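You operate a simulated robot arm through the tools that you are given. There is no shell and no other tool. Be economical: measure what you need, move in short steps, check, and stop when the job is done.

You are at the controls of a simulated robot arm. One attempt, no reset.

## Task
Find the live mic on channels 1 to 4 by its meter and put it on air.
Fine: solo it to check, solo off again, then unmute it and fade it up to 0 dB. The other three stay muted and down.

The check looks at the end state, three seconds after you hand in, the way a careful person would. Anything else that was tipped, shoved, dropped, spilled or broken makes it a failure.

## Robot
A 6-joint arm with a two-finger parallel gripper, fixed in place. Base frame: the origin is at the foot of the arm, x ahead of it, y to its left, z up. Units: m, degrees, N and s.
With the tool pointing down near the work surface it reaches from about 0.32 to 0.7 m from the base axis. Its first joint turns from -166.0 to 166.0 degrees. Payload 4.1 kg.
The TCP is the grasp point between the finger pads, 0.023 m short of the fingertips. In the tool frame z runs along the fingers and y along their closing line. Largest opening 0.094 m; finger width 0.038, thickness 0.01; the body of the gripper, 0.054 by 0.096 m, starts 0.039 m behind the TCP.
Orientation is told as [roll, pitch, yaw] about the base's x, y, z axes, in that order, counted from this pose: with the fingers straight down and closing along the base's y, the tool's x points along the base's -x, its y along +y and its z along -z.

## Interface
- The arm moves only by the tool step_arm. Its argument "motion" is a list of rows, each an object (a shift or turn left out is 0, a gripper value left out holds the last) with "linear": the shift along the base's x, y, z in units of 400 mm (1.0 is 400 mm), a list of three; "delta_rot": the turn, a rotation vector about the base's x, y, z in units of 90 degrees (1.0 is 90 degrees), a list of three; "hand": the gripper command, from -1 (fully open) to 1 (shut), values between in proportion. In form: [{"linear": [x, y, z], "delta_rot": [rx, ry, rz], "hand": hand}, ...]. A call has 1 to 8 rows; each row is the pose to reach, as a shift and turn from the pose commanded when the call began. A call with a number of a shift or a turn outside -1 to 1 is refused whole. Rows are played at 5 a second. More than 0.05 m and 8.6 degrees between two rows, or a gripper value outside its range, and nothing of the call is played. Where a pose cannot be reached the arm comes as near as it can. A force on the tool above 40 N (or 10 N above the force at the start of the call, whichever is more), or a blocked arm, ends the call early, and 0.2 s more pass. Each finger travels about 0.045 m/s and halts on what it meets, pressing with about 21 N; the grip force reading is that of the motor and also rises with nothing between the fingers. The clock runs only during rows and for 0.2 s after the last one: add rows that repeat a pose to give the fingers time. It gives the time, the measured TCP pose, the force on the tool (base axes), the opening and the grip force at its end, in the units of the frame above (readings bear some noise), and new pictures: "pictures" is both (left out), scene, wrist or none.
- Cameras (640 x 400 px; columns grow to the right, rows downward): "scene" is fixed at [0.3988, 0.4948, 1.4057]; the picture's right is [-0.15, 0.99, 0.00], its down [0.74, 0.12, -0.67] and it looks along [-0.66, -0.10, -0.75] (base axes); focal length 214 px, centre (320, 200). "wrist" rides on the gripper at [0.086, 0.016, -0.074] in the tool frame; the picture's right is [-0.18, 0.98, 0.00], its down [-0.58, -0.11, -0.81] and it looks along [-0.79, -0.15, 0.59] (tool axes); focal length 243 px, centre (320, 200).
- raise_lower(by): slides the trunk up (or, below 0, down) by that many m; the arm rides with it, the base frame stays. It gives what a move gives, with no picture.
- point_at(camera, pixels): there is no depth. For up to 12 entries [column, row, z] of the newest picture of that camera ("zoom" is the newest enlarged one), the place [x, y] in the base frame at which the ray of that pixel passes the height z, good to about 0.002 m, but the place of the scene camera against the robot may be out by one fixed shift of up to 0.012 m in any direction. The clock stands still meanwhile.
- zoom(camera, box): a new picture of the part [left, top, right, bottom] of that camera's present view, enlarged. The clock stands still meanwhile.
- finish_job(): hands the job in; it is judged then, once.

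Work in short steps. Measure before you move; look again where a grasp or a placing could have gone wrong, and mend it. You have 80 turns and 170 pictures in all, those below and enlarged ones among them. Open the gripper and draw the arm clear of the work before you hand the job in, unless the task says otherwise; then end with one line.

The tools are called by a JSON object that holds its "api" and its "payload". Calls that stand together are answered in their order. step_arm: Moves the arm, as the interface text tells. Its arguments: {"type":"object","properties":{"motion":{"type":"array"},"pictures":{"type":"string","enum":["both","scene","wrist","none"]}},"required":["motion"]} The other tools are called the same way: raise_lower (by) slides the trunk up or down; point_at (camera, pixels) gives the place at which the rays of pixels pass given heights; zoom (camera, box) takes an enlarged picture of a part of a camera's view; finish_job () hands the job in.

At the start:

```text
time: 0.0
tool_pos: [0.0581, 0.3881, 1.1566]
orientation: [0.0, -0.1, 0.0]
ft_force: [-0.2, 0.5, 0.2]
opening: 0.094
gripper_force: 0.0
trunk travel left (down, up): [-0.525, 0.065]
```

scene: 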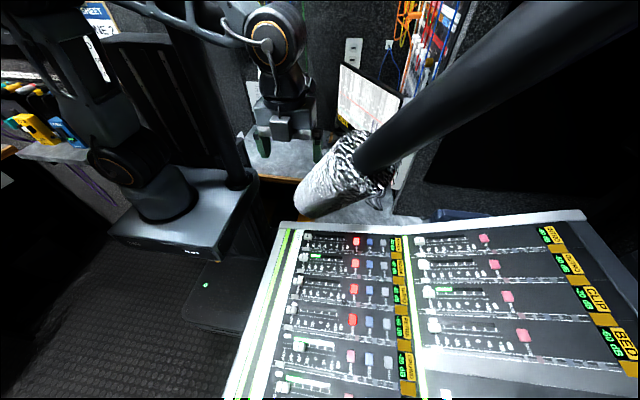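
wrist: 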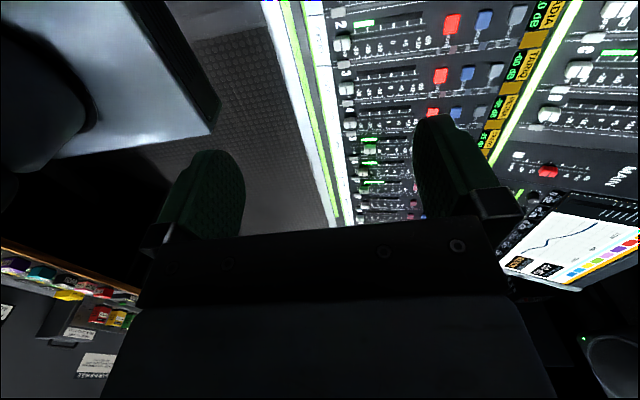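

The scene shows a mixer with strips whose labels sit around column 400, rows 240-400. I enlarge the mixer to read the channels and meters.

{"api": "zoom", "payload": {"camera": "scene", "box": [260, 215, 430, 325]}}

{"api": "zoom", "payload": {"camera": "scene", "box": [240, 310, 430, 400]}}

{"api": "zoom", "payload": {"camera": "wrist", "box": [300, 0, 640, 220]}}

{"api": "zoom", "payload": {"camera": "scene", "box": [400, 200, 640, 400]}}

```text
3.64 times, centred on (345, 270) of scene
```

zoom: 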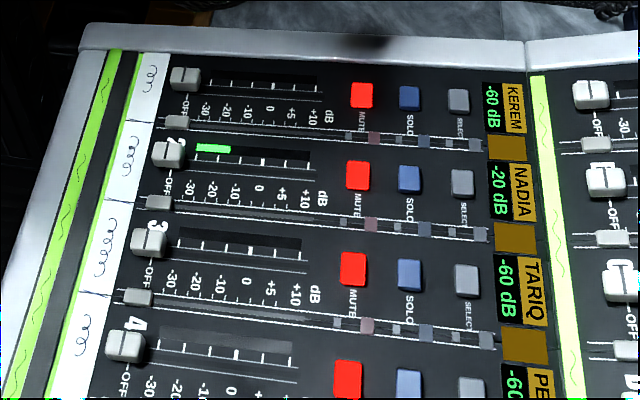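

```text
3.37 times, centred on (335, 355) of scene
```

zoom: 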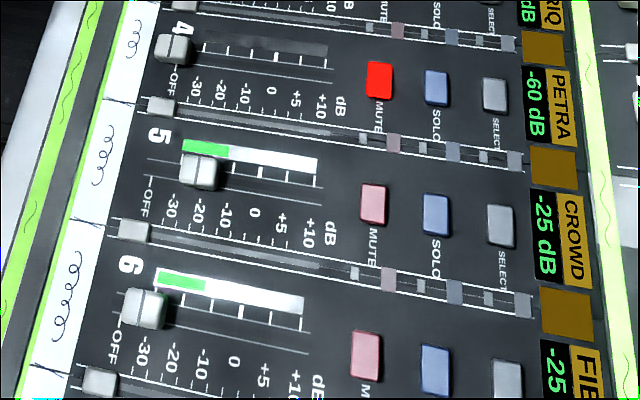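

```text
1.82 times, centred on (470, 110) of wrist
```

zoom: 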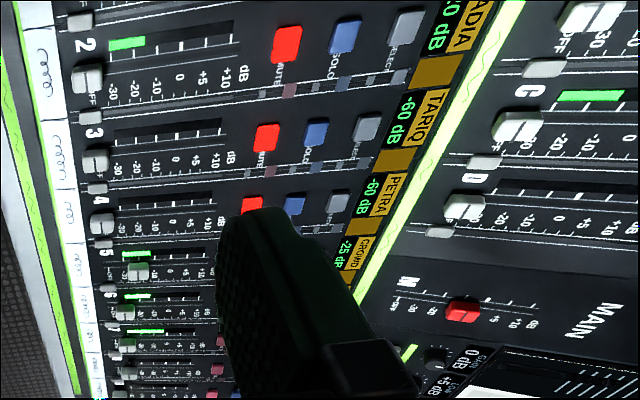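

```text
2.00 times, centred on (520, 300) of scene
```

zoom: 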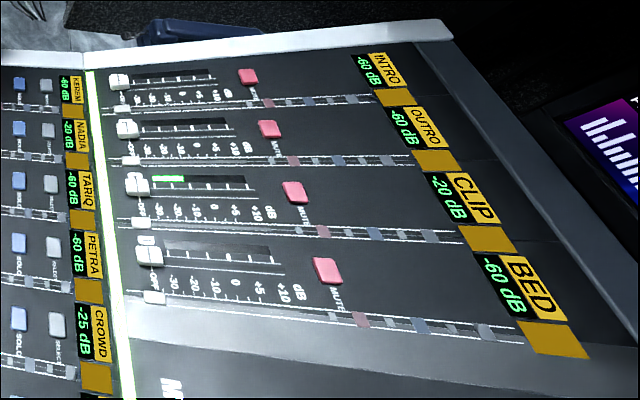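

Channel 2 (NADIA, -20 dB) is the only one of 1–4 with a lit meter. I triangulate its mute button (scene 355,263; wrist 451,24) and other points at several heights.

{"api": "point_at", "payload": {"camera": "scene", "pixels": [[355.4, 263.1, 0.8], [355.4, 263.1, 0.85], [355.4, 263.1, 0.9], [303, 256.8, 0.8], [303, 256.8, 0.85], [303, 256.8, 0.9], [352, 320, 0.8], [352, 320, 0.85], [352, 320, 0.9], [369.5, 263.9, 0.85], [404, 262, 0.85], [340, 180, 1.0]]}}

{"api": "point_at", "payload": {"camera": "wrist", "pixels": [[451.3, 24.3, 0.8], [451.3, 24.3, 0.85], [451.3, 24.3, 0.9], [343, 44, 0.8], [343, 44, 0.85], [343, 44, 0.9], [433, 113, 0.8], [433, 113, 0.85], [433, 113, 0.9], [484, 22, 0.85]]}}

```text
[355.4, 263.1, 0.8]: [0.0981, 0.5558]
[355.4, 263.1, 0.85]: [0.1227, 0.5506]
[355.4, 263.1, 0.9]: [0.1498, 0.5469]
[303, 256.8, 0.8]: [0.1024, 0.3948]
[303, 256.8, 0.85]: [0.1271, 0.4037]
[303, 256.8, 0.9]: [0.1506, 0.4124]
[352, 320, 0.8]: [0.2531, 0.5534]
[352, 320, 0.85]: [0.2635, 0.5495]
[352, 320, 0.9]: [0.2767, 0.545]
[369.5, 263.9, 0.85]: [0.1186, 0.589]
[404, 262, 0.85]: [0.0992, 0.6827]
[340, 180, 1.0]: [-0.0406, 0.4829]
```

```text
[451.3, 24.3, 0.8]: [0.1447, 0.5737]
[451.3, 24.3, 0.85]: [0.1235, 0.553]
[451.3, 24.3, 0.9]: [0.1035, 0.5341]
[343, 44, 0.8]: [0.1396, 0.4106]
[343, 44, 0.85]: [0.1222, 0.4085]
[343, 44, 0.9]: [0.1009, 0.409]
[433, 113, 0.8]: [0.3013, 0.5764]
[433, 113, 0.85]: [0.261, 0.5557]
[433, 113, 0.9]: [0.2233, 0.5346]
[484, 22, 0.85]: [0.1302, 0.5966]
```

Height of controls is about 0.85: mute 2 ≈ (0.123, 0.552), solo ≈ (0.12, 0.59), fader knob ≈ (0.124, 0.406). A furry mic hangs near (330,180) in the scene, probably x ≤ 0.03; I move to larger x and a little lower to see more.

{"api": "step_arm", "payload": {"motion": [{"linear": [0.075, 0, -0.094], "hand": 1}, {"linear": [0.15, 0, -0.188], "hand": 1}, {"linear": [0.225, 0, -0.282], "hand": 1}, {"linear": [0.3, 0, -0.376], "hand": 1}, {"linear": [0.3, 0, -0.376], "hand": 1}]}}

```text
time: 1.2
tool_pos: [0.1788, 0.3877, 1.0064]
orientation: [0.0, -0.1, -0.1]
ft_force: [-0.6, -0.2, -0.3]
opening: 0.0003
gripper_force: 13.6
trunk travel left (down, up): [-0.525, 0.065]
```

scene: 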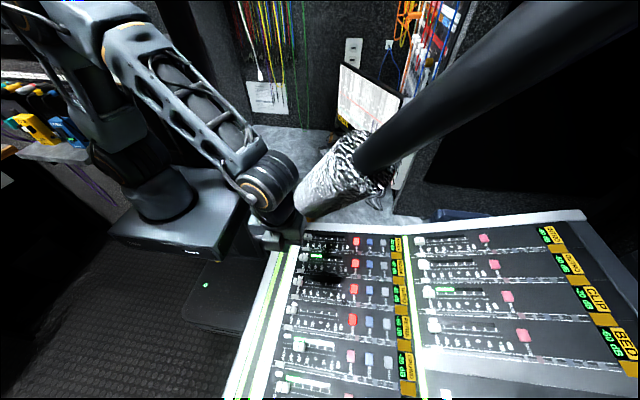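
wrist: 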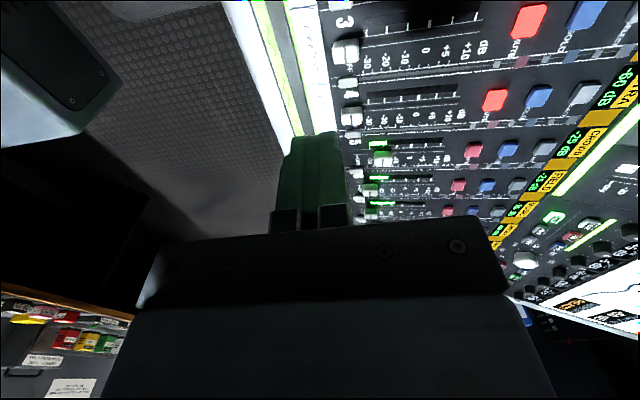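

The gripper now appears at about (275,235) in the scene, right by the mic end at (300,205). I zoom in to see which is in front.

{"api": "zoom", "payload": {"camera": "scene", "box": [220, 120, 420, 300]}}

```text
2.22 times, centred on (320, 210) of scene
```

zoom: 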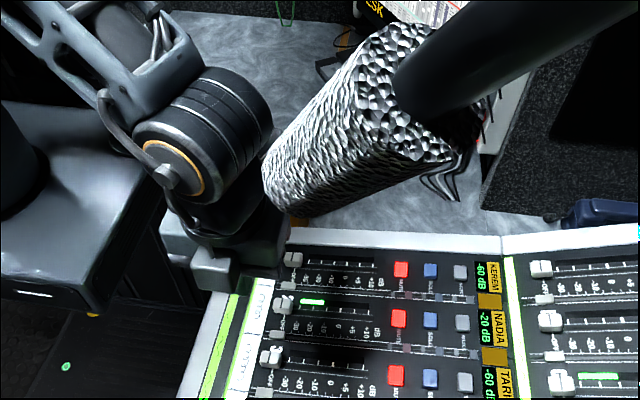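

The mic's left end overlaps the wrist's edge (zoom 265,190), so it may be nearer the camera than I assumed, i.e. high over the console. I retrace, go up and yaw the wrist camera towards it to triangulate.

{"api": "step_arm", "payload": {"motion": [{"linear": [-0.075, 0, 0.094]}, {"linear": [-0.15, 0, 0.188]}, {"linear": [-0.225, 0, 0.282], "delta_rot": [0, 0, 0.09]}, {"linear": [-0.3, 0, 0.376], "delta_rot": [0, 0, 0.18]}, {"linear": [-0.3, 0, 0.49], "delta_rot": [0, 0, 0.27]}, {"linear": [-0.3, 0, 0.6], "delta_rot": [0, 0, 0.36]}, {"linear": [-0.3, 0, 0.71], "delta_rot": [0, 0, 0.45]}, {"linear": [-0.3, 0, 0.82], "delta_rot": [0, 0, 0.54]}]}}

```text
time: 3.0
tool_pos: [0.0554, 0.3916, 1.3333]
orientation: [-0.1, -0.1, 48.8]
ft_force: [0.3, 0.0, 0.2]
opening: 0.0003
gripper_force: 21.1
trunk travel left (down, up): [-0.525, 0.065]
```

scene: 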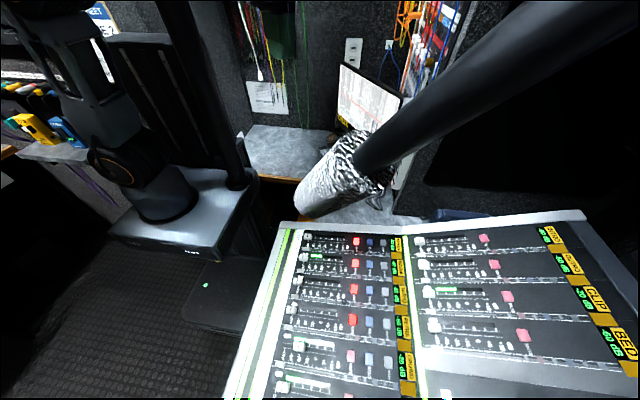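
wrist: 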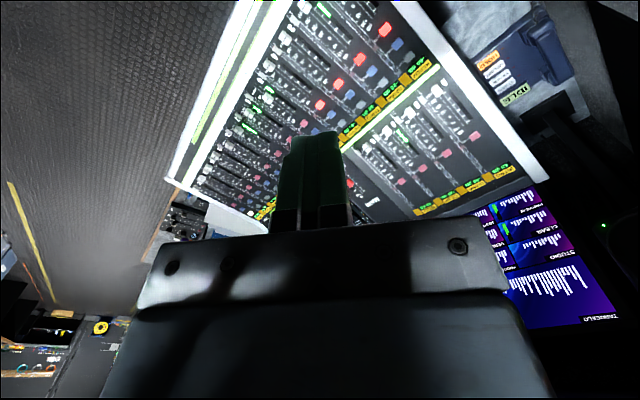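

No mic in this wrist view; so it is either close under the scene camera (hidden here behind the gripper body) or far back on the table. I raise the trunk to settle it.

{"api": "raise_lower", "payload": {"by": 0.06}}

{"api": "step_arm", "payload": {"motion": [{"linear": [0, 0, 0.1], "delta_rot": [0, 0, -0.09]}, {"linear": [0, 0, 0.15], "delta_rot": [0, 0, -0.15]}], "pictures": "wrist"}}

```text
time: 4.0
tool_pos: [0.0558, 0.392, 1.3925]
orientation: [0.1, 0.0, 48.6]
ft_force: [0.0, 1.0, -0.7]
opening: 0.0001
gripper_force: 21.2
trunk travel left (down, up): [-0.585, 0.005]
```

```text
time: 4.6
tool_pos: [0.0566, 0.3914, 1.451]
orientation: [-0.1, -0.1, 35.1]
ft_force: [-0.3, -0.5, -0.8]
opening: 0.0
gripper_force: 21.5
trunk travel left (down, up): [-0.585, 0.005]
```

wrist: 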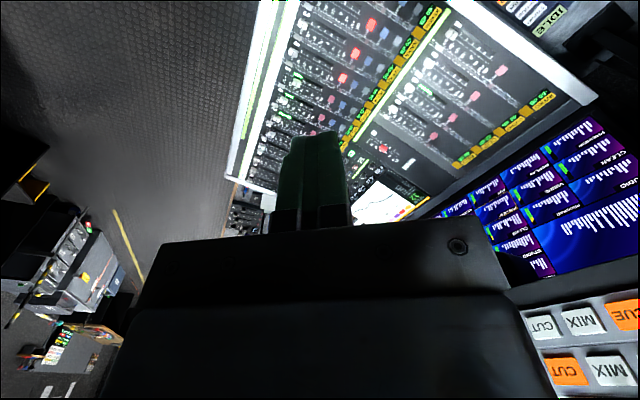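

Still nothing in view, so the near hypothesis looks unlikely. I turn the camera further toward +y to look for the mic and its pole there.

{"api": "step_arm", "payload": {"motion": [{"delta_rot": [0, 0, 0.09]}, {"delta_rot": [0, 0, 0.18]}, {"delta_rot": [0, 0, 0.27]}, {"delta_rot": [0, 0, 0.36]}, {"delta_rot": [0, 0, 0.45]}, {"delta_rot": [0, 0, 0.54]}, {"delta_rot": [0, 0, 0.63]}, {"delta_rot": [0, 0, 0.72]}], "pictures": "wrist"}}

```text
time: 6.4
tool_pos: [0.0539, 0.3907, 1.4524]
orientation: [0.0, -0.1, 100.1]
ft_force: [-0.5, -0.2, 0.0]
opening: 0.0
gripper_force: 21.3
trunk travel left (down, up): [-0.585, 0.005]
```

wrist: 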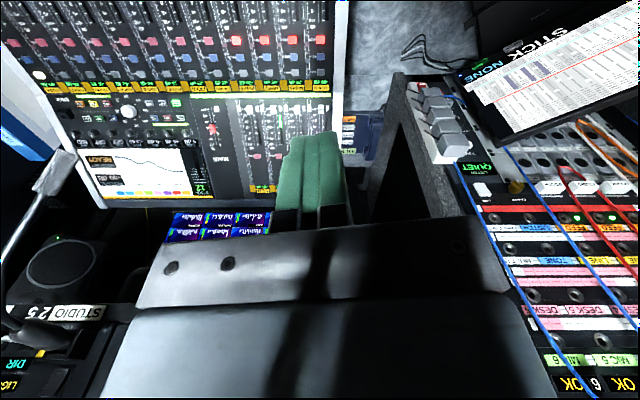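

No furry mic in this view either, but there's a stick-like object at (45,180). I zoom in on that and on the upper right table.

{"api": "zoom", "payload": {"camera": "wrist", "box": [0, 90, 160, 300]}}

{"api": "zoom", "payload": {"camera": "wrist", "box": [300, 0, 640, 220]}}

{"api": "zoom", "payload": {"camera": "scene", "box": [260, 0, 640, 240]}}

```text
1.90 times, centred on (80, 195) of wrist
```

zoom: 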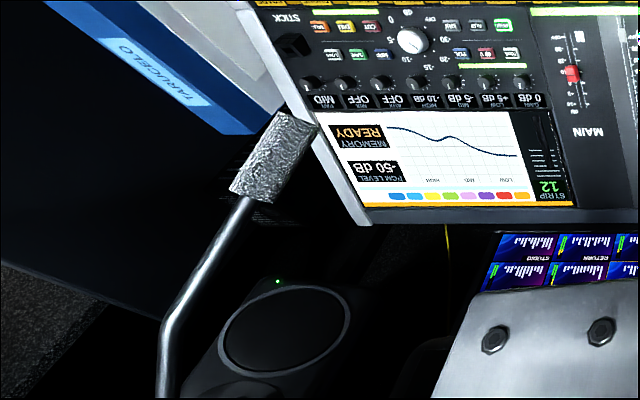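

```text
1.82 times, centred on (470, 110) of wrist
```

zoom: 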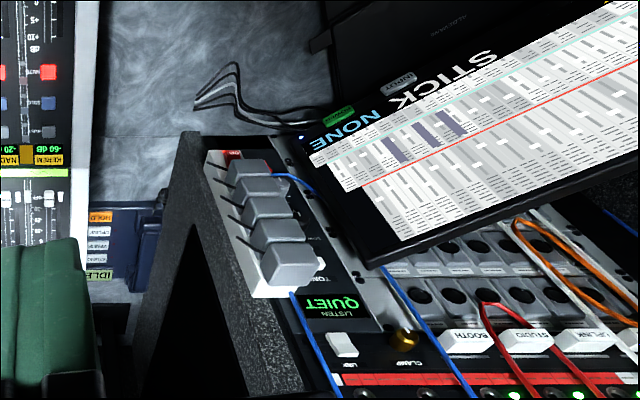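

```text
1.67 times, centred on (450, 120) of scene
```

zoom: 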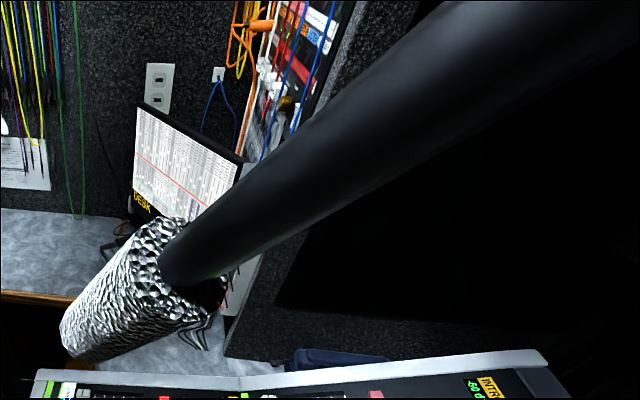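

Resolved: the wrist view shows the furry mic at px (54,171); intersecting rays puts it at about (0.36, 0.49, 1.36), tiny and close under the scene camera, well clear of the work. I now turn back to yaw 0 and descend towards the solo button of channel 2.

{"api": "step_arm", "payload": {"motion": [{"linear": [0.014, 0.042, -0.094], "delta_rot": [0, 0, -0.09]}, {"linear": [0.028, 0.083, -0.188], "delta_rot": [0, 0, -0.18]}, {"linear": [0.041, 0.125, -0.281], "delta_rot": [0, 0, -0.27]}, {"linear": [0.055, 0.167, -0.375], "delta_rot": [0, 0, -0.36]}, {"linear": [0.069, 0.208, -0.469], "delta_rot": [0, 0, -0.45]}, {"linear": [0.083, 0.25, -0.563], "delta_rot": [0, 0, -0.54]}, {"linear": [0.096, 0.292, -0.656], "delta_rot": [0, 0, -0.63]}, {"linear": [0.11, 0.333, -0.75], "delta_rot": [0, 0, -0.72]}], "pictures": "none"}}

{"api": "step_arm", "payload": {"motion": [{"linear": [0.0, 0.042, -0.09], "delta_rot": [0, 0, -0.09]}, {"linear": [0.0, 0.083, -0.18], "delta_rot": [0, 0, -0.18]}, {"linear": [0.0, 0.125, -0.27], "delta_rot": [0, 0, -0.27]}, {"linear": [0.0, 0.167, -0.36], "delta_rot": [0, 0, -0.36]}, {"linear": [0.0, 0.167, -0.36], "delta_rot": [0, 0, -0.392]}]}}

```text
time: 8.2
tool_pos: [0.0973, 0.5266, 1.1521]
orientation: [-0.1, 0.1, 34.9]
ft_force: [0.2, 0.0, 1.5]
opening: 0.0
gripper_force: 21.2
trunk travel left (down, up): [-0.585, 0.005]
```

```text
time: 9.4
tool_pos: [0.0997, 0.593, 1.0095]
orientation: [0.1, 0.0, -0.3]
ft_force: [-0.2, 0.0, -0.6]
opening: 0.0
gripper_force: 21.5
trunk travel left (down, up): [-0.585, 0.005]
```

scene: 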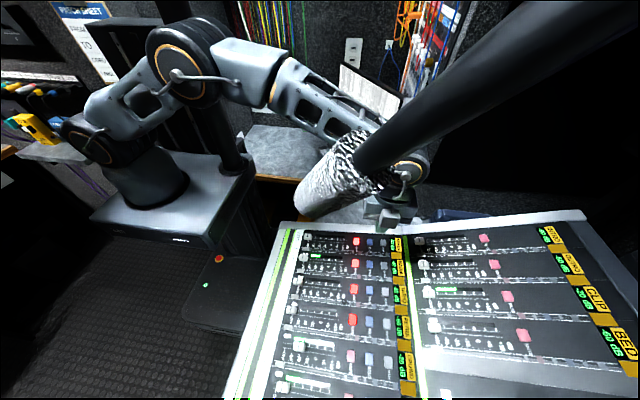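
wrist: 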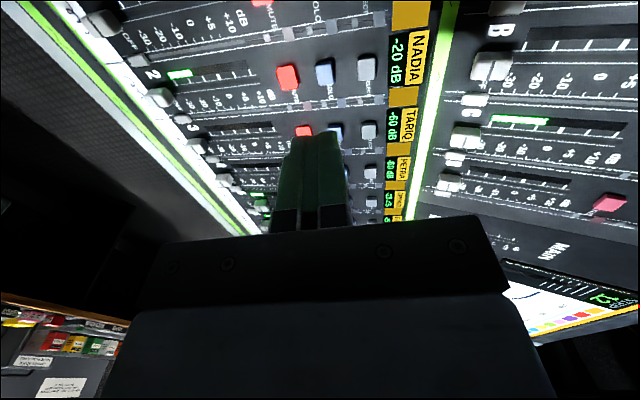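

Clear view of NADIA's row: mute (288,77), solo (325,72), select (367,68), knob (160,97). I measure these.

{"api": "point_at", "payload": {"camera": "wrist", "pixels": [[288, 77, 0.85], [325, 72, 0.85], [367, 68, 0.85], [160, 97, 0.85], [303, 130, 0.85], [325, 72, 0.86], [263, 2, 0.85], [262, 96, 0.845], [270, 69, 0.845], [197, 145, 0.85]]}}

{"api": "zoom", "payload": {"camera": "wrist", "box": [80, 0, 440, 220]}}

```text
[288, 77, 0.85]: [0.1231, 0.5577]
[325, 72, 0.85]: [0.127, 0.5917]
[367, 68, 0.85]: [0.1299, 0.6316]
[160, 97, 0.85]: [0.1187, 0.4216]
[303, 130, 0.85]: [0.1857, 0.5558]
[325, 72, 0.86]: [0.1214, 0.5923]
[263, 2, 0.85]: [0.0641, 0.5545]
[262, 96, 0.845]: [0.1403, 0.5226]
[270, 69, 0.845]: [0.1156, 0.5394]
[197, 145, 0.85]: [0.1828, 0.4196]
```

```text
1.78 times, centred on (260, 110) of wrist
```

zoom: 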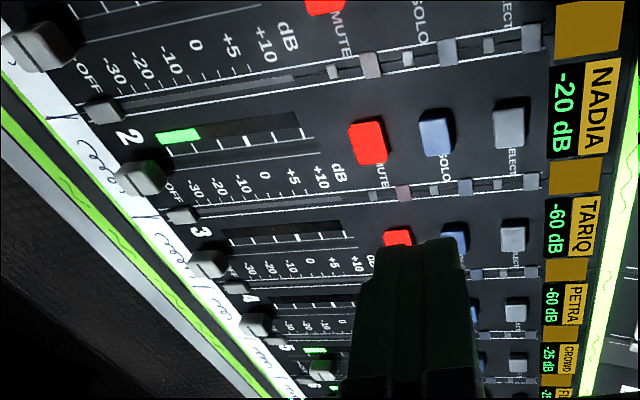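

Combining the two views gives mute 2 ≈ (0.127, 0.556, 0.843) and solo 2 ≈ (0.130, 0.591, 0.843). I go above solo with tips about 20 mm over it.

{"api": "step_arm", "payload": {"motion": [{"linear": [0.038, -0.003, -0.09]}, {"linear": [0.076, -0.005, -0.18]}, {"linear": [0.076, -0.005, -0.25]}, {"linear": [0.076, -0.005, -0.31]}, {"linear": [0.076, -0.005, -0.31]}]}}

```text
time: 10.6
tool_pos: [0.1296, 0.5909, 0.8823]
orientation: [-0.1, 0.0, -0.1]
ft_force: [0.2, -0.3, -0.5]
opening: 0.0
gripper_force: 21.2
trunk travel left (down, up): [-0.585, 0.005]
```

scene: 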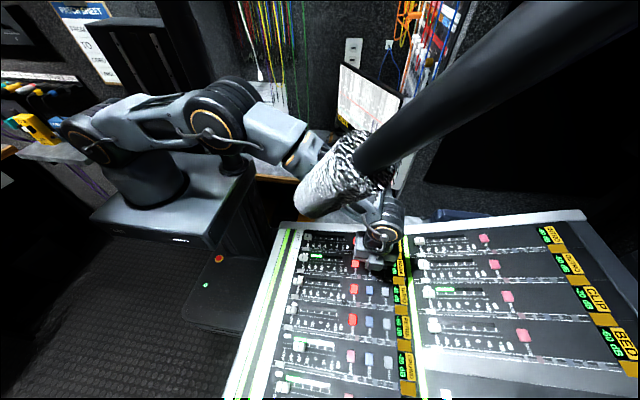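
wrist: 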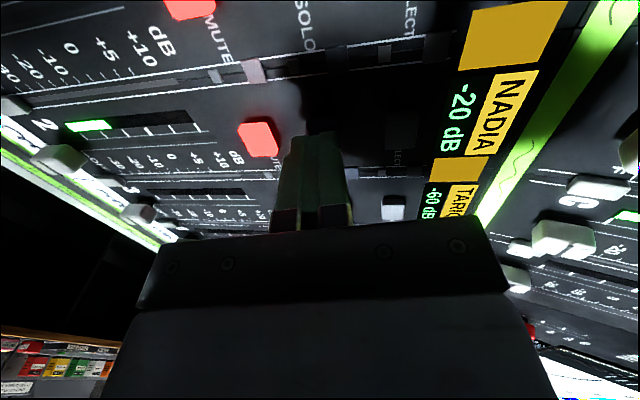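

Fingertips (320,138) sit in line with mute (258,138) and select (402,130), over solo. I press down in small steps.

{"api": "step_arm", "payload": {"motion": [{"linear": [0, 0, -0.02]}, {"linear": [0, 0, -0.03]}, {"linear": [0, 0, -0.035]}, {"linear": [0, 0, -0.04]}, {"linear": [0, 0, -0.045]}], "pictures": "wrist"}}

```text
time: 11.7
tool_pos: [0.1294, 0.5915, 0.8756]
orientation: [0.8, -0.2, -0.1]
ft_force: [-2.3, -13.3, 19.1]
opening: 0.0003
gripper_force: 20.8
trunk travel left (down, up): [-0.585, 0.005]
stopped in row 5: the force on the tool passed its limit (the readings are from after the stop); the commanded pose is now the measured one
```

wrist: 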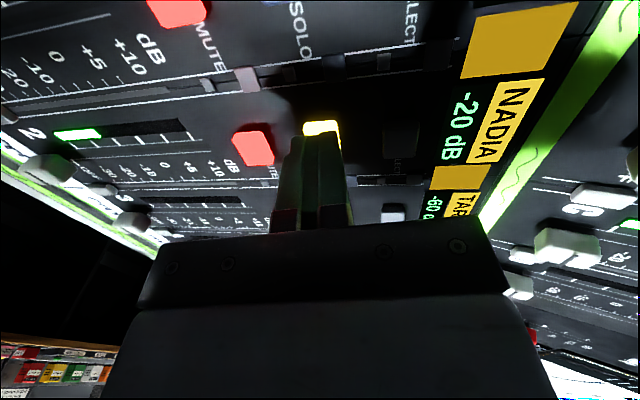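

Solo lit up yellow (322,127). I lift off and check that it stays on.

{"api": "step_arm", "payload": {"motion": [{"linear": [0, 0, 0.03]}, {"linear": [0, 0, 0.05]}, {"linear": [0, 0, 0.05]}]}}

```text
time: 12.4
tool_pos: [0.1285, 0.5922, 0.8923]
orientation: [0.5, 0.1, -0.2]
ft_force: [0.4, -0.1, -0.4]
opening: 0.0001
gripper_force: 20.7
trunk travel left (down, up): [-0.585, 0.005]
```

scene: 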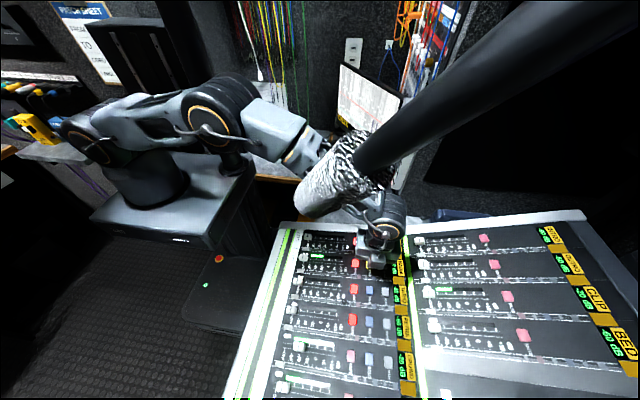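
wrist: 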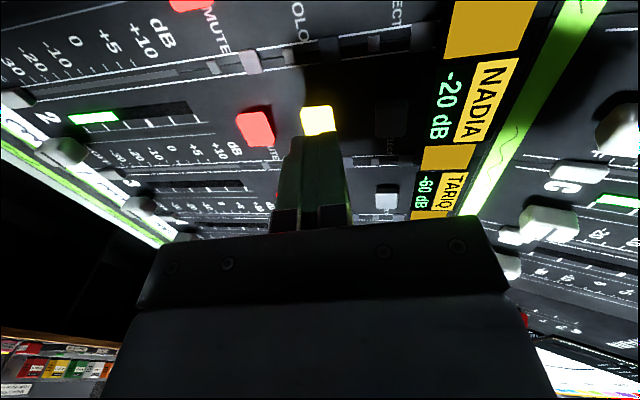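

Solo is on (yellow at 317,120), signal at −20 dB. Now I press once more to turn solo off, then lift.

{"api": "step_arm", "payload": {"motion": [{"linear": [0, 0, -0.02]}, {"linear": [0, 0, -0.035]}, {"linear": [0, 0, -0.043]}, {"linear": [0, 0, -0.05]}, {"linear": [0, 0, -0.056]}, {"linear": [0, 0, -0.062]}, {"linear": [0, 0, -0.068]}], "pictures": "none"}}

{"api": "step_arm", "payload": {"motion": [{"linear": [0, 0, 0.03]}, {"linear": [0, 0, 0.05]}, {"linear": [0, 0, 0.05]}], "pictures": "wrist"}}

```text
time: 13.8
tool_pos: [0.1298, 0.5925, 0.876]
orientation: [1.1, -0.1, -0.2]
ft_force: [-3.0, -13.5, 19.6]
opening: 0.0
gripper_force: 21.2
trunk travel left (down, up): [-0.585, 0.005]
stopped in row 6: the force on the tool passed its limit (the readings are from after the stop); the commanded pose is now the measured one
```

```text
time: 14.6
tool_pos: [0.13, 0.5952, 0.8928]
orientation: [0.9, -0.1, -0.2]
ft_force: [-0.9, 0.6, -0.3]
opening: 0.0002
gripper_force: 20.7
trunk travel left (down, up): [-0.585, 0.005]
```

wrist: 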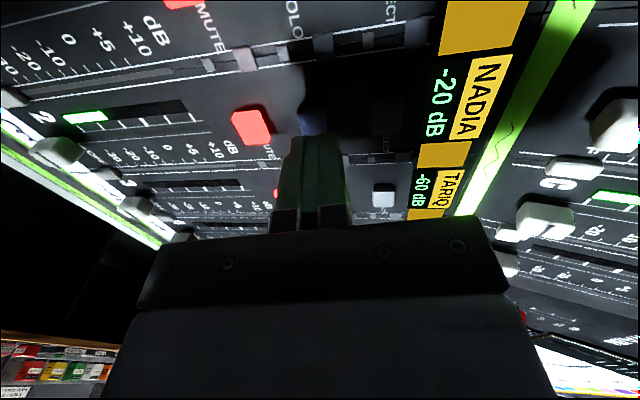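

Solo is off again. I shift over to mute (y 0.556), correcting the small roll, and look before pressing.

{"api": "step_arm", "payload": {"motion": [{"linear": [-0.002, -0.049, 0.02], "delta_rot": [-0.01, 0, 0]}, {"linear": [-0.005, -0.099, 0.01], "delta_rot": [-0.01, 0, 0]}, {"linear": [-0.005, -0.099, -0.01], "delta_rot": [-0.01, 0, 0]}], "pictures": "wrist"}}

```text
time: 15.4
tool_pos: [0.1284, 0.5558, 0.8876]
orientation: [0.0, -0.1, -0.2]
ft_force: [0.9, 0.3, 0.4]
opening: 0.0003
gripper_force: 20.9
trunk travel left (down, up): [-0.585, 0.005]
```

wrist: 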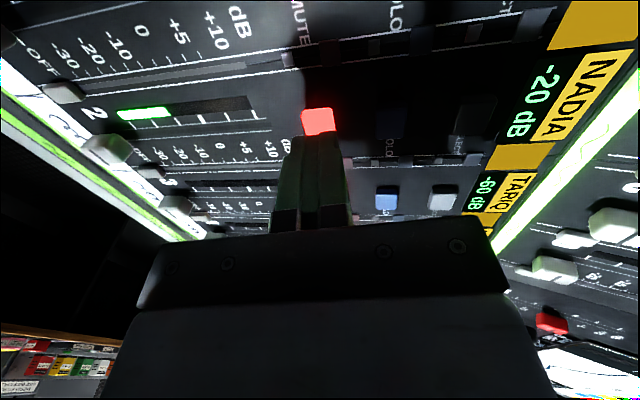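

The fingers are right behind the lit mute button (317,120), column-aligned. I press it and lift.

{"api": "step_arm", "payload": {"motion": [{"linear": [0, 0, -0.02]}, {"linear": [0, 0, -0.03]}, {"linear": [0, 0, -0.038]}, {"linear": [0, 0, -0.044]}, {"linear": [0, 0, -0.05]}, {"linear": [0, 0, -0.056]}, {"linear": [0, 0, -0.062]}], "pictures": "none"}}

{"api": "step_arm", "payload": {"motion": [{"linear": [0, 0, 0.03]}, {"linear": [0, 0, 0.07]}, {"linear": [0, 0, 0.07]}], "pictures": "wrist"}}

```text
time: 17.1
tool_pos: [0.128, 0.5569, 0.8695]
orientation: [0.6, -0.1, -0.2]
ft_force: [-2.5, -14.6, 21.0]
opening: 0.0002
gripper_force: 21.3
trunk travel left (down, up): [-0.585, 0.005]
stopped in row 7: the force on the tool passed its limit (the readings are from after the stop); the commanded pose is now the measured one
```

```text
time: 17.9
tool_pos: [0.128, 0.5585, 0.8952]
orientation: [0.6, -0.1, -0.1]
ft_force: [0.4, -0.2, 0.8]
opening: 0.0002
gripper_force: 20.9
trunk travel left (down, up): [-0.585, 0.005]
```

wrist: 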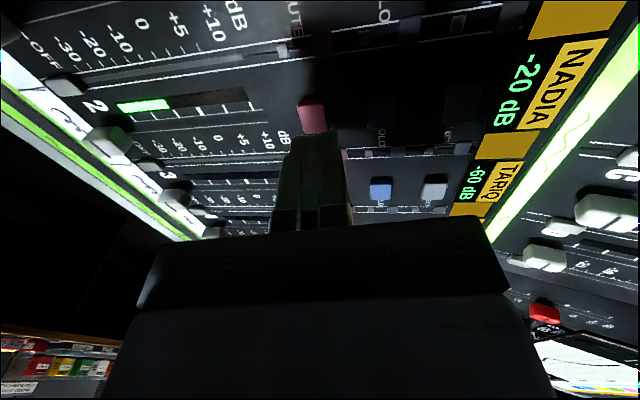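

Mute 2 is now dim (unmuted). The panel slopes (press height 0.853 at solo, 0.8465 at mute), about 10.5°. I rise and move over the fader region to view it.

{"api": "step_arm", "payload": {"motion": [{"linear": [-0.03, -0.08, 0.08], "delta_rot": [-0.006, 0, 0], "hand": 1}, {"linear": [-0.06, -0.17, 0.13], "delta_rot": [-0.006, 0, 0], "hand": 0.5}, {"linear": [-0.09, -0.26, 0.18], "delta_rot": [-0.006, 0, 0], "hand": 0.1}, {"linear": [-0.09, -0.3, 0.18], "delta_rot": [-0.006, 0, 0], "hand": 0.1}, {"linear": [-0.09, -0.3, 0.18], "delta_rot": [-0.006, 0, 0], "hand": 0.1}]}}

{"api": "zoom", "payload": {"camera": "wrist", "box": [200, 0, 640, 230]}}

```text
time: 19.1
tool_pos: [0.0942, 0.4407, 0.9688]
orientation: [0.0, -0.1, -0.2]
ft_force: [0.2, 0.3, 0.5]
opening: 0.0422
gripper_force: 0.0
trunk travel left (down, up): [-0.585, 0.005]
```

scene: 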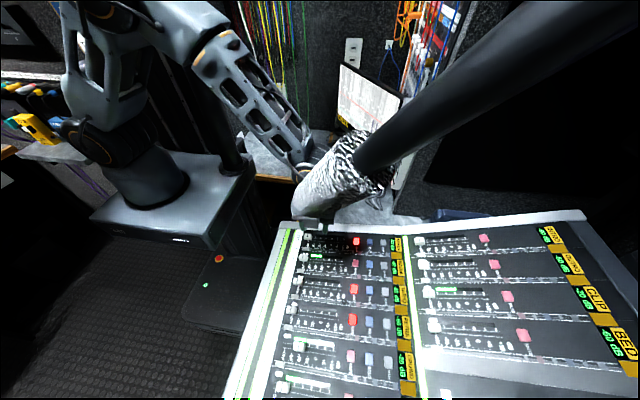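
wrist: 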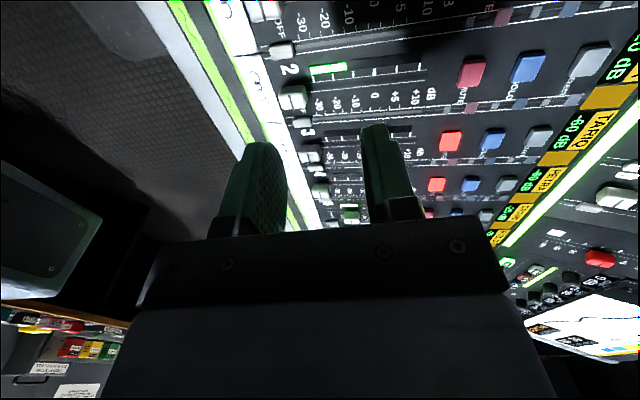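

```text
1.45 times, centred on (420, 115) of wrist
```

zoom: 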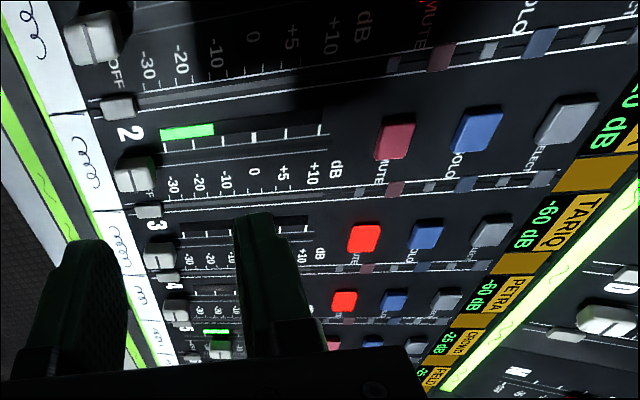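

Mutes 3 and 4 still lit. I zoom closely on channel 2's fader scale.

{"api": "zoom", "payload": {"camera": "wrist", "box": [265, 30, 445, 140]}}

```text
3.56 times, centred on (355, 85) of wrist
```

zoom: 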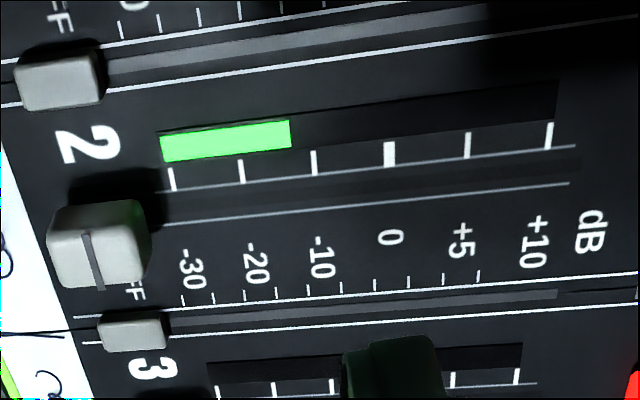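

The big knob's slot lies beside the meter ticks: −30 at 173, −20 at 242, −10 at 314, thick 0 at 389, +10 at 548 (zoom columns). I convert the 0 tick and knob top positions.

{"api": "point_at", "payload": {"camera": "zoom", "pixels": [[389, 155, 0.82], [389, 155, 0.83], [389, 185, 0.82], [389, 185, 0.83], [548, 150, 0.83], [173, 185, 0.815], [92, 260, 0.82], [92, 260, 0.83], [92, 260, 0.835], [150, 210, 0.81], [389, 197, 0.825]]}}

```text
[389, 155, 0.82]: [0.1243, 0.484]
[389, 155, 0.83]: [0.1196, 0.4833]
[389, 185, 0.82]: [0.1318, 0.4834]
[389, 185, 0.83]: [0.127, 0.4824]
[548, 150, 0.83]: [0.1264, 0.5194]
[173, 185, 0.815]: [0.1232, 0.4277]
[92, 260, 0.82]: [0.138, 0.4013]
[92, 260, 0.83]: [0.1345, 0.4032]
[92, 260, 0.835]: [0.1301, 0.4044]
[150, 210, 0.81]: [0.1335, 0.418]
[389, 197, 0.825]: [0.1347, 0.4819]
```

Fader knob index at y≈0.404, x≈0.131, top z≈0.835; 0 dB at y≈0.483 on the surface. I check the clearance to the small sliders on either side.

{"api": "point_at", "payload": {"camera": "zoom", "pixels": [[133, 312, 0.825], [133, 325, 0.825], [170, 330, 0.825], [60, 105, 0.825], [95, 290, 0.835], [92, 235, 0.835], [48, 250, 0.83], [140, 235, 0.835], [92, 260, 0.84]]}}

```text
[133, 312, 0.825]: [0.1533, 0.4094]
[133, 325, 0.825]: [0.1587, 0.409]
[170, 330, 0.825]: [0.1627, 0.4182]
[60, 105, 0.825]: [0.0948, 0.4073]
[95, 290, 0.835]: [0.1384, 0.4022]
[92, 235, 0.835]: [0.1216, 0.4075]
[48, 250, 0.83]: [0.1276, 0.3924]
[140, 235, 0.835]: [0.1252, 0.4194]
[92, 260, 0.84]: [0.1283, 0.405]
```

Good clearance with finger centre x = 0.126. I align above the knob with the tool tilted 10.5° to match the panel and check.

{"api": "step_arm", "payload": {"motion": [{"linear": [0.03, -0.03, -0.06], "delta_rot": [0.04, 0, 0], "hand": 0.1}, {"linear": [0.06, -0.06, -0.13], "delta_rot": [0.08, 0, 0], "hand": 0.1}, {"linear": [0.08, -0.09, -0.197], "delta_rot": [0.117, 0, 0], "hand": 0.1}, {"linear": [0.08, -0.09, -0.197], "delta_rot": [0.117, 0, 0], "hand": 0.1}]}}

{"api": "zoom", "payload": {"camera": "wrist", "box": [180, 50, 460, 240]}}

```text
time: 20.1
tool_pos: [0.1247, 0.4036, 0.8874]
orientation: [10.5, -0.1, -0.2]
ft_force: [-0.5, -0.4, 0.4]
opening: 0.0424
gripper_force: 0.0
trunk travel left (down, up): [-0.585, 0.005]
```

scene: 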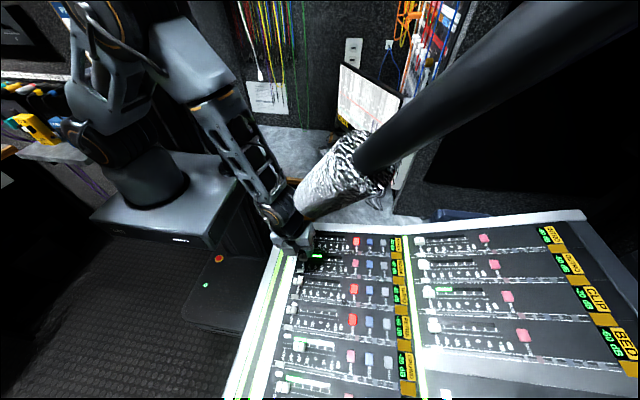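
wrist: 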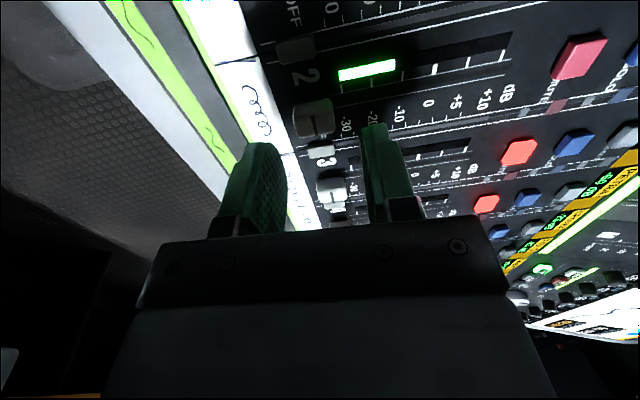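

```text
2.11 times, centred on (320, 145) of wrist
```

zoom: 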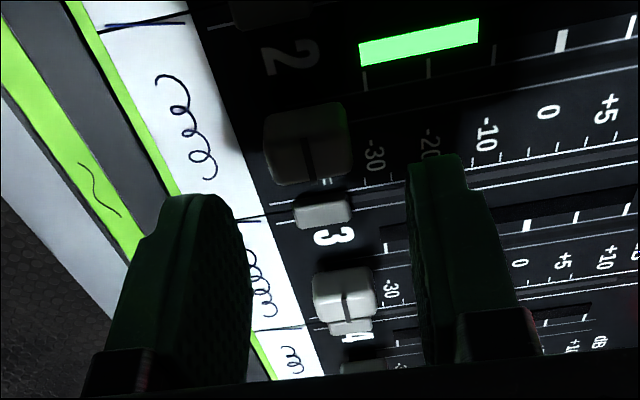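

The knob (wrist col 316) is centred between the tips (≈262 and 372). I descend so the tips straddle the knob.

{"api": "step_arm", "payload": {"motion": [{"linear": [0.003, -0.002, -0.04], "hand": 0.1}, {"linear": [0.003, -0.002, -0.07], "hand": 0.1}, {"linear": [0.003, -0.002, -0.09], "hand": 0.1}, {"linear": [0.003, -0.002, -0.1], "hand": 0.1}, {"linear": [0.003, -0.002, -0.1], "hand": 0.1}]}}

{"api": "zoom", "payload": {"camera": "wrist", "box": [180, 50, 460, 240]}}

```text
time: 21.3
tool_pos: [0.1256, 0.4028, 0.8488]
orientation: [10.5, -0.2, -0.2]
ft_force: [0.8, 0.3, -0.7]
opening: 0.0422
gripper_force: 0.1
trunk travel left (down, up): [-0.585, 0.005]
```

scene: 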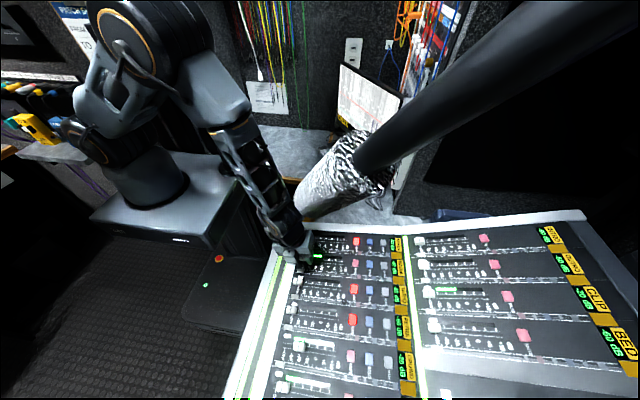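
wrist: 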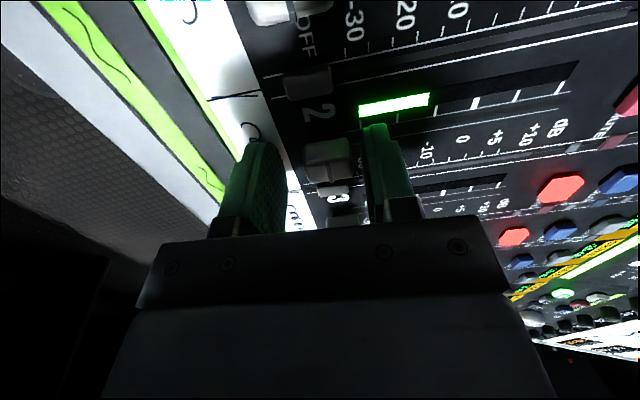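

```text
2.11 times, centred on (320, 145) of wrist
```

zoom: 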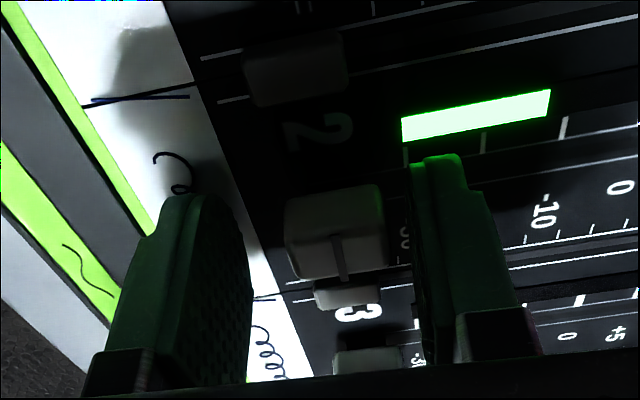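

The knob (zoom 284–388) is between the fingers (250–412). I go down 4 mm more and close gently.

{"api": "step_arm", "payload": {"motion": [{"linear": [0, 0.002, -0.005], "hand": 0.1}, {"linear": [0, 0.003, -0.01], "hand": 0.1}, {"linear": [0, 0.003, -0.01], "hand": 0.4}, {"linear": [0, 0.003, -0.01], "hand": 0.7}, {"linear": [0, 0.003, -0.01], "hand": 0.7}], "pictures": "none"}}

{"api": "zoom", "payload": {"camera": "wrist", "box": [180, 20, 460, 240]}}

```text
time: 22.5
tool_pos: [0.1261, 0.4021, 0.845]
orientation: [10.5, -0.1, -0.1]
ft_force: [0.1, -14.1, 20.8]
opening: 0.0358
gripper_force: 20.8
trunk travel left (down, up): [-0.585, 0.005]
```

```text
1.82 times, centred on (320, 130) of wrist
```

zoom: 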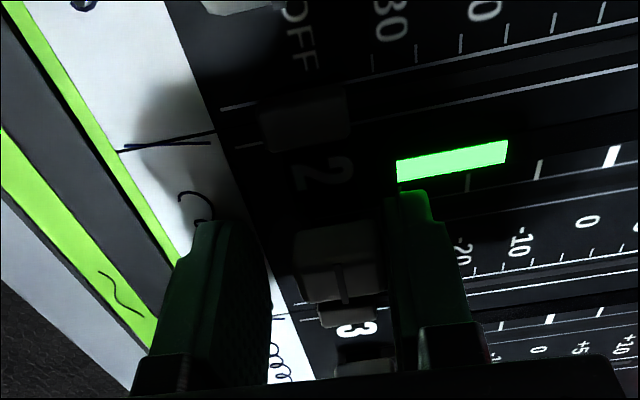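

Fingers stalled at 0.036 with z force 20 N: the tips are pressing on the panel. I lift 5 mm, then continue closing.

{"api": "step_arm", "payload": {"motion": [{"linear": [0, -0.001, 0.006], "hand": 0.2}, {"linear": [0, -0.002, 0.012], "hand": 0.2}, {"linear": [0, -0.002, 0.012], "hand": 0.2}], "pictures": "none"}}

{"api": "zoom", "payload": {"camera": "wrist", "box": [180, 20, 460, 240]}}

```text
time: 23.3
tool_pos: [0.1253, 0.4008, 0.8502]
orientation: [10.5, 0.0, -0.2]
ft_force: [-1.3, -0.1, 1.1]
opening: 0.0376
gripper_force: 0.1
trunk travel left (down, up): [-0.585, 0.005]
```

```text
1.82 times, centred on (320, 130) of wrist
```

zoom: 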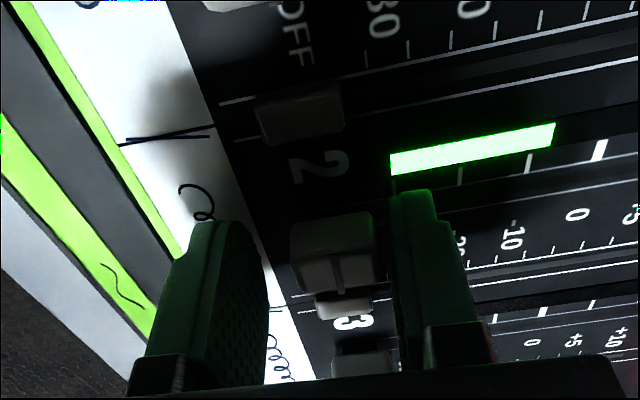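

Force free now at z 0.850. I close on the knob here.

{"api": "step_arm", "payload": {"motion": [{"hand": 0.4}, {"hand": 0.5}, {"hand": 0.6}, {"hand": 0.6}], "pictures": "none"}}

{"api": "zoom", "payload": {"camera": "wrist", "box": [180, 20, 460, 240]}}

```text
time: 24.3
tool_pos: [0.1253, 0.4033, 0.8507]
orientation: [10.6, -0.2, -0.2]
ft_force: [-0.7, 19.3, 9.4]
opening: 0.0283
gripper_force: 9.8
trunk travel left (down, up): [-0.585, 0.005]
```

```text
1.82 times, centred on (320, 130) of wrist
```

zoom: 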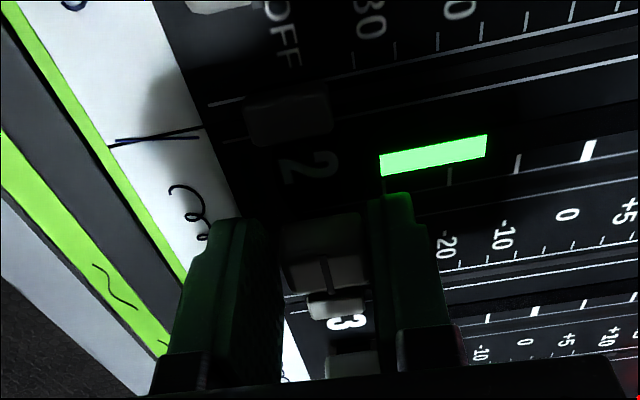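

The right finger touches the knob against its end stop (19 N in y). I re-centre by +4 mm in y and close.

{"api": "step_arm", "payload": {"motion": [{"linear": [0, 0.004, 0], "hand": 0.35}, {"linear": [0, 0.009, 0.001], "hand": 0.35}, {"linear": [0, 0.009, 0.001], "hand": 0.5}, {"linear": [0, 0.009, 0.001], "hand": 0.6}, {"linear": [0, 0.009, 0.001], "hand": 0.7}, {"linear": [0, 0.009, 0.001], "hand": 0.7}], "pictures": "wrist"}}

```text
time: 25.7
tool_pos: [0.1262, 0.4056, 0.8517]
orientation: [10.4, -0.1, -0.2]
ft_force: [0.6, 12.7, 1.3]
opening: 0.0242
gripper_force: 44.7
trunk travel left (down, up): [-0.585, 0.005]
```

wrist: 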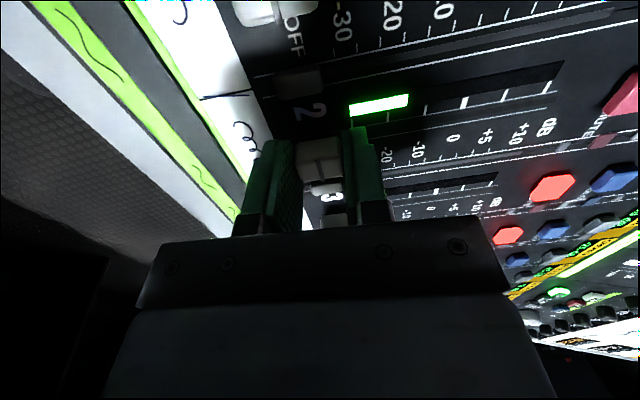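

Knob gripped (opening 0.024). I slide +30 mm in y, rising along the slope, and check forces.

{"api": "step_arm", "payload": {"motion": [{"linear": [0, 0.015, 0.003], "hand": 0.65}, {"linear": [0, 0.035, 0.0065], "hand": 0.65}, {"linear": [0, 0.055, 0.0105], "hand": 0.65}, {"linear": [0, 0.075, 0.014], "hand": 0.65}, {"linear": [0, 0.075, 0.014], "hand": 0.65}], "pictures": "wrist"}}

{"api": "zoom", "payload": {"camera": "wrist", "box": [200, 30, 480, 220]}}

```text
time: 26.9
tool_pos: [0.1255, 0.4371, 0.8551]
orientation: [10.3, 0.0, -0.3]
ft_force: [0.5, 0.9, -5.0]
opening: 0.0242
gripper_force: 45.1
trunk travel left (down, up): [-0.585, 0.005]
```

wrist: 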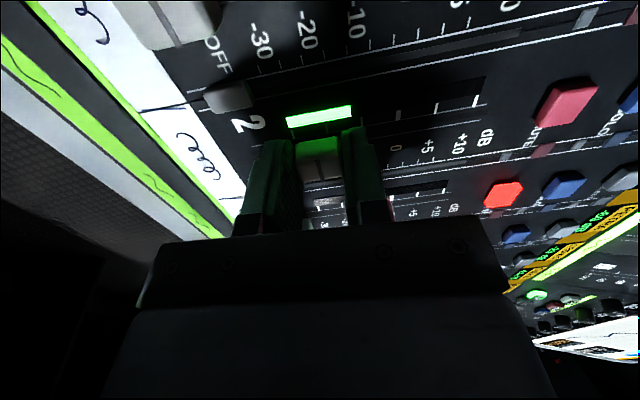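

```text
2.11 times, centred on (340, 125) of wrist
```

zoom: 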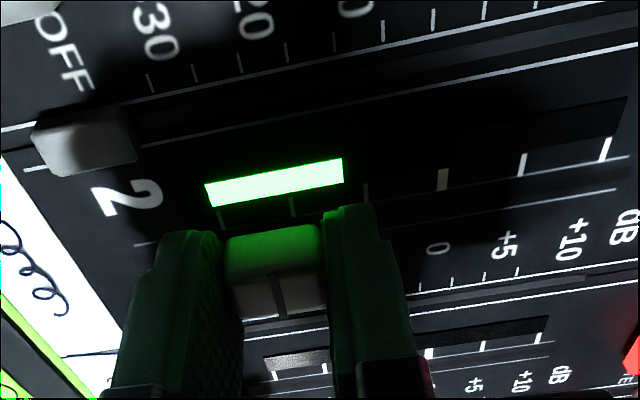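

Sliding well; knob at about −22 dB, slight pull up (−5 N) so the slope is gentler. I slide 34 mm more with less rise.

{"api": "step_arm", "payload": {"motion": [{"linear": [0, 0.02, 0.0], "hand": 0.65}, {"linear": [0, 0.04, 0.002], "hand": 0.65}, {"linear": [0, 0.06, 0.004], "hand": 0.65}, {"linear": [0, 0.085, 0.006], "hand": 0.65}, {"linear": [0, 0.085, 0.006], "hand": 0.65}], "pictures": "wrist"}}

{"api": "zoom", "payload": {"camera": "wrist", "box": [200, 30, 480, 220]}}

```text
time: 28.1
tool_pos: [0.1262, 0.4692, 0.8582]
orientation: [10.5, -0.1, -0.2]
ft_force: [15.7, -0.8, 7.5]
opening: 0.0241
gripper_force: 44.8
trunk travel left (down, up): [-0.585, 0.005]
```

wrist: 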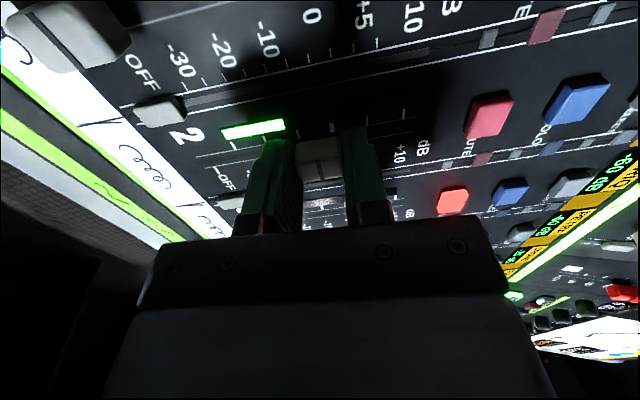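

```text
2.11 times, centred on (340, 125) of wrist
```

zoom: 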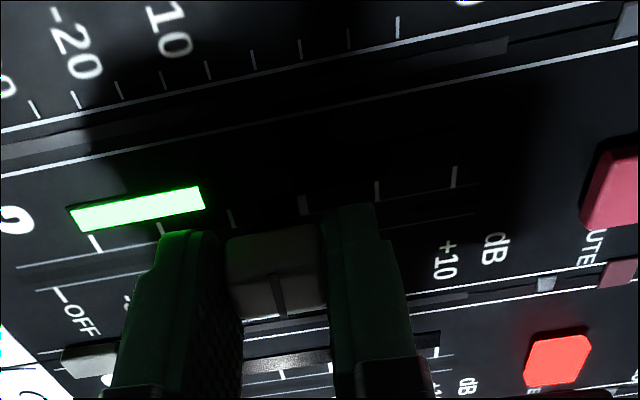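

Knob now near −5 dB (thick 0 tick at zoom 302, knob index ≈272–277); side force x 15.7 N. I relax +x slightly and move another ≈9.5 mm.

{"api": "step_arm", "payload": {"motion": [{"linear": [0.004, 0.008, 0.004], "hand": 0.65}, {"linear": [0.004, 0.016, 0.006], "hand": 0.65}, {"linear": [0.004, 0.024, 0.008], "hand": 0.65}, {"linear": [0.004, 0.024, 0.008], "hand": 0.65}], "pictures": "none"}}

{"api": "zoom", "payload": {"camera": "wrist", "box": [200, 30, 480, 220]}}

```text
time: 29.1
tool_pos: [0.1261, 0.4789, 0.8608]
orientation: [10.4, 0.1, -0.1]
ft_force: [3.6, -1.4, 9.1]
opening: 0.0243
gripper_force: 44.9
trunk travel left (down, up): [-0.585, 0.005]
```

```text
2.11 times, centred on (340, 125) of wrist
```

zoom: 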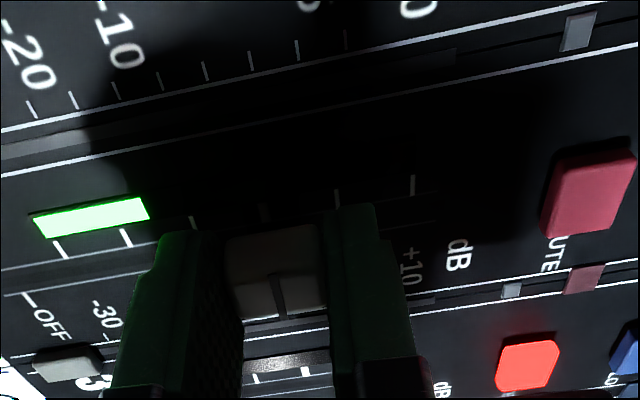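

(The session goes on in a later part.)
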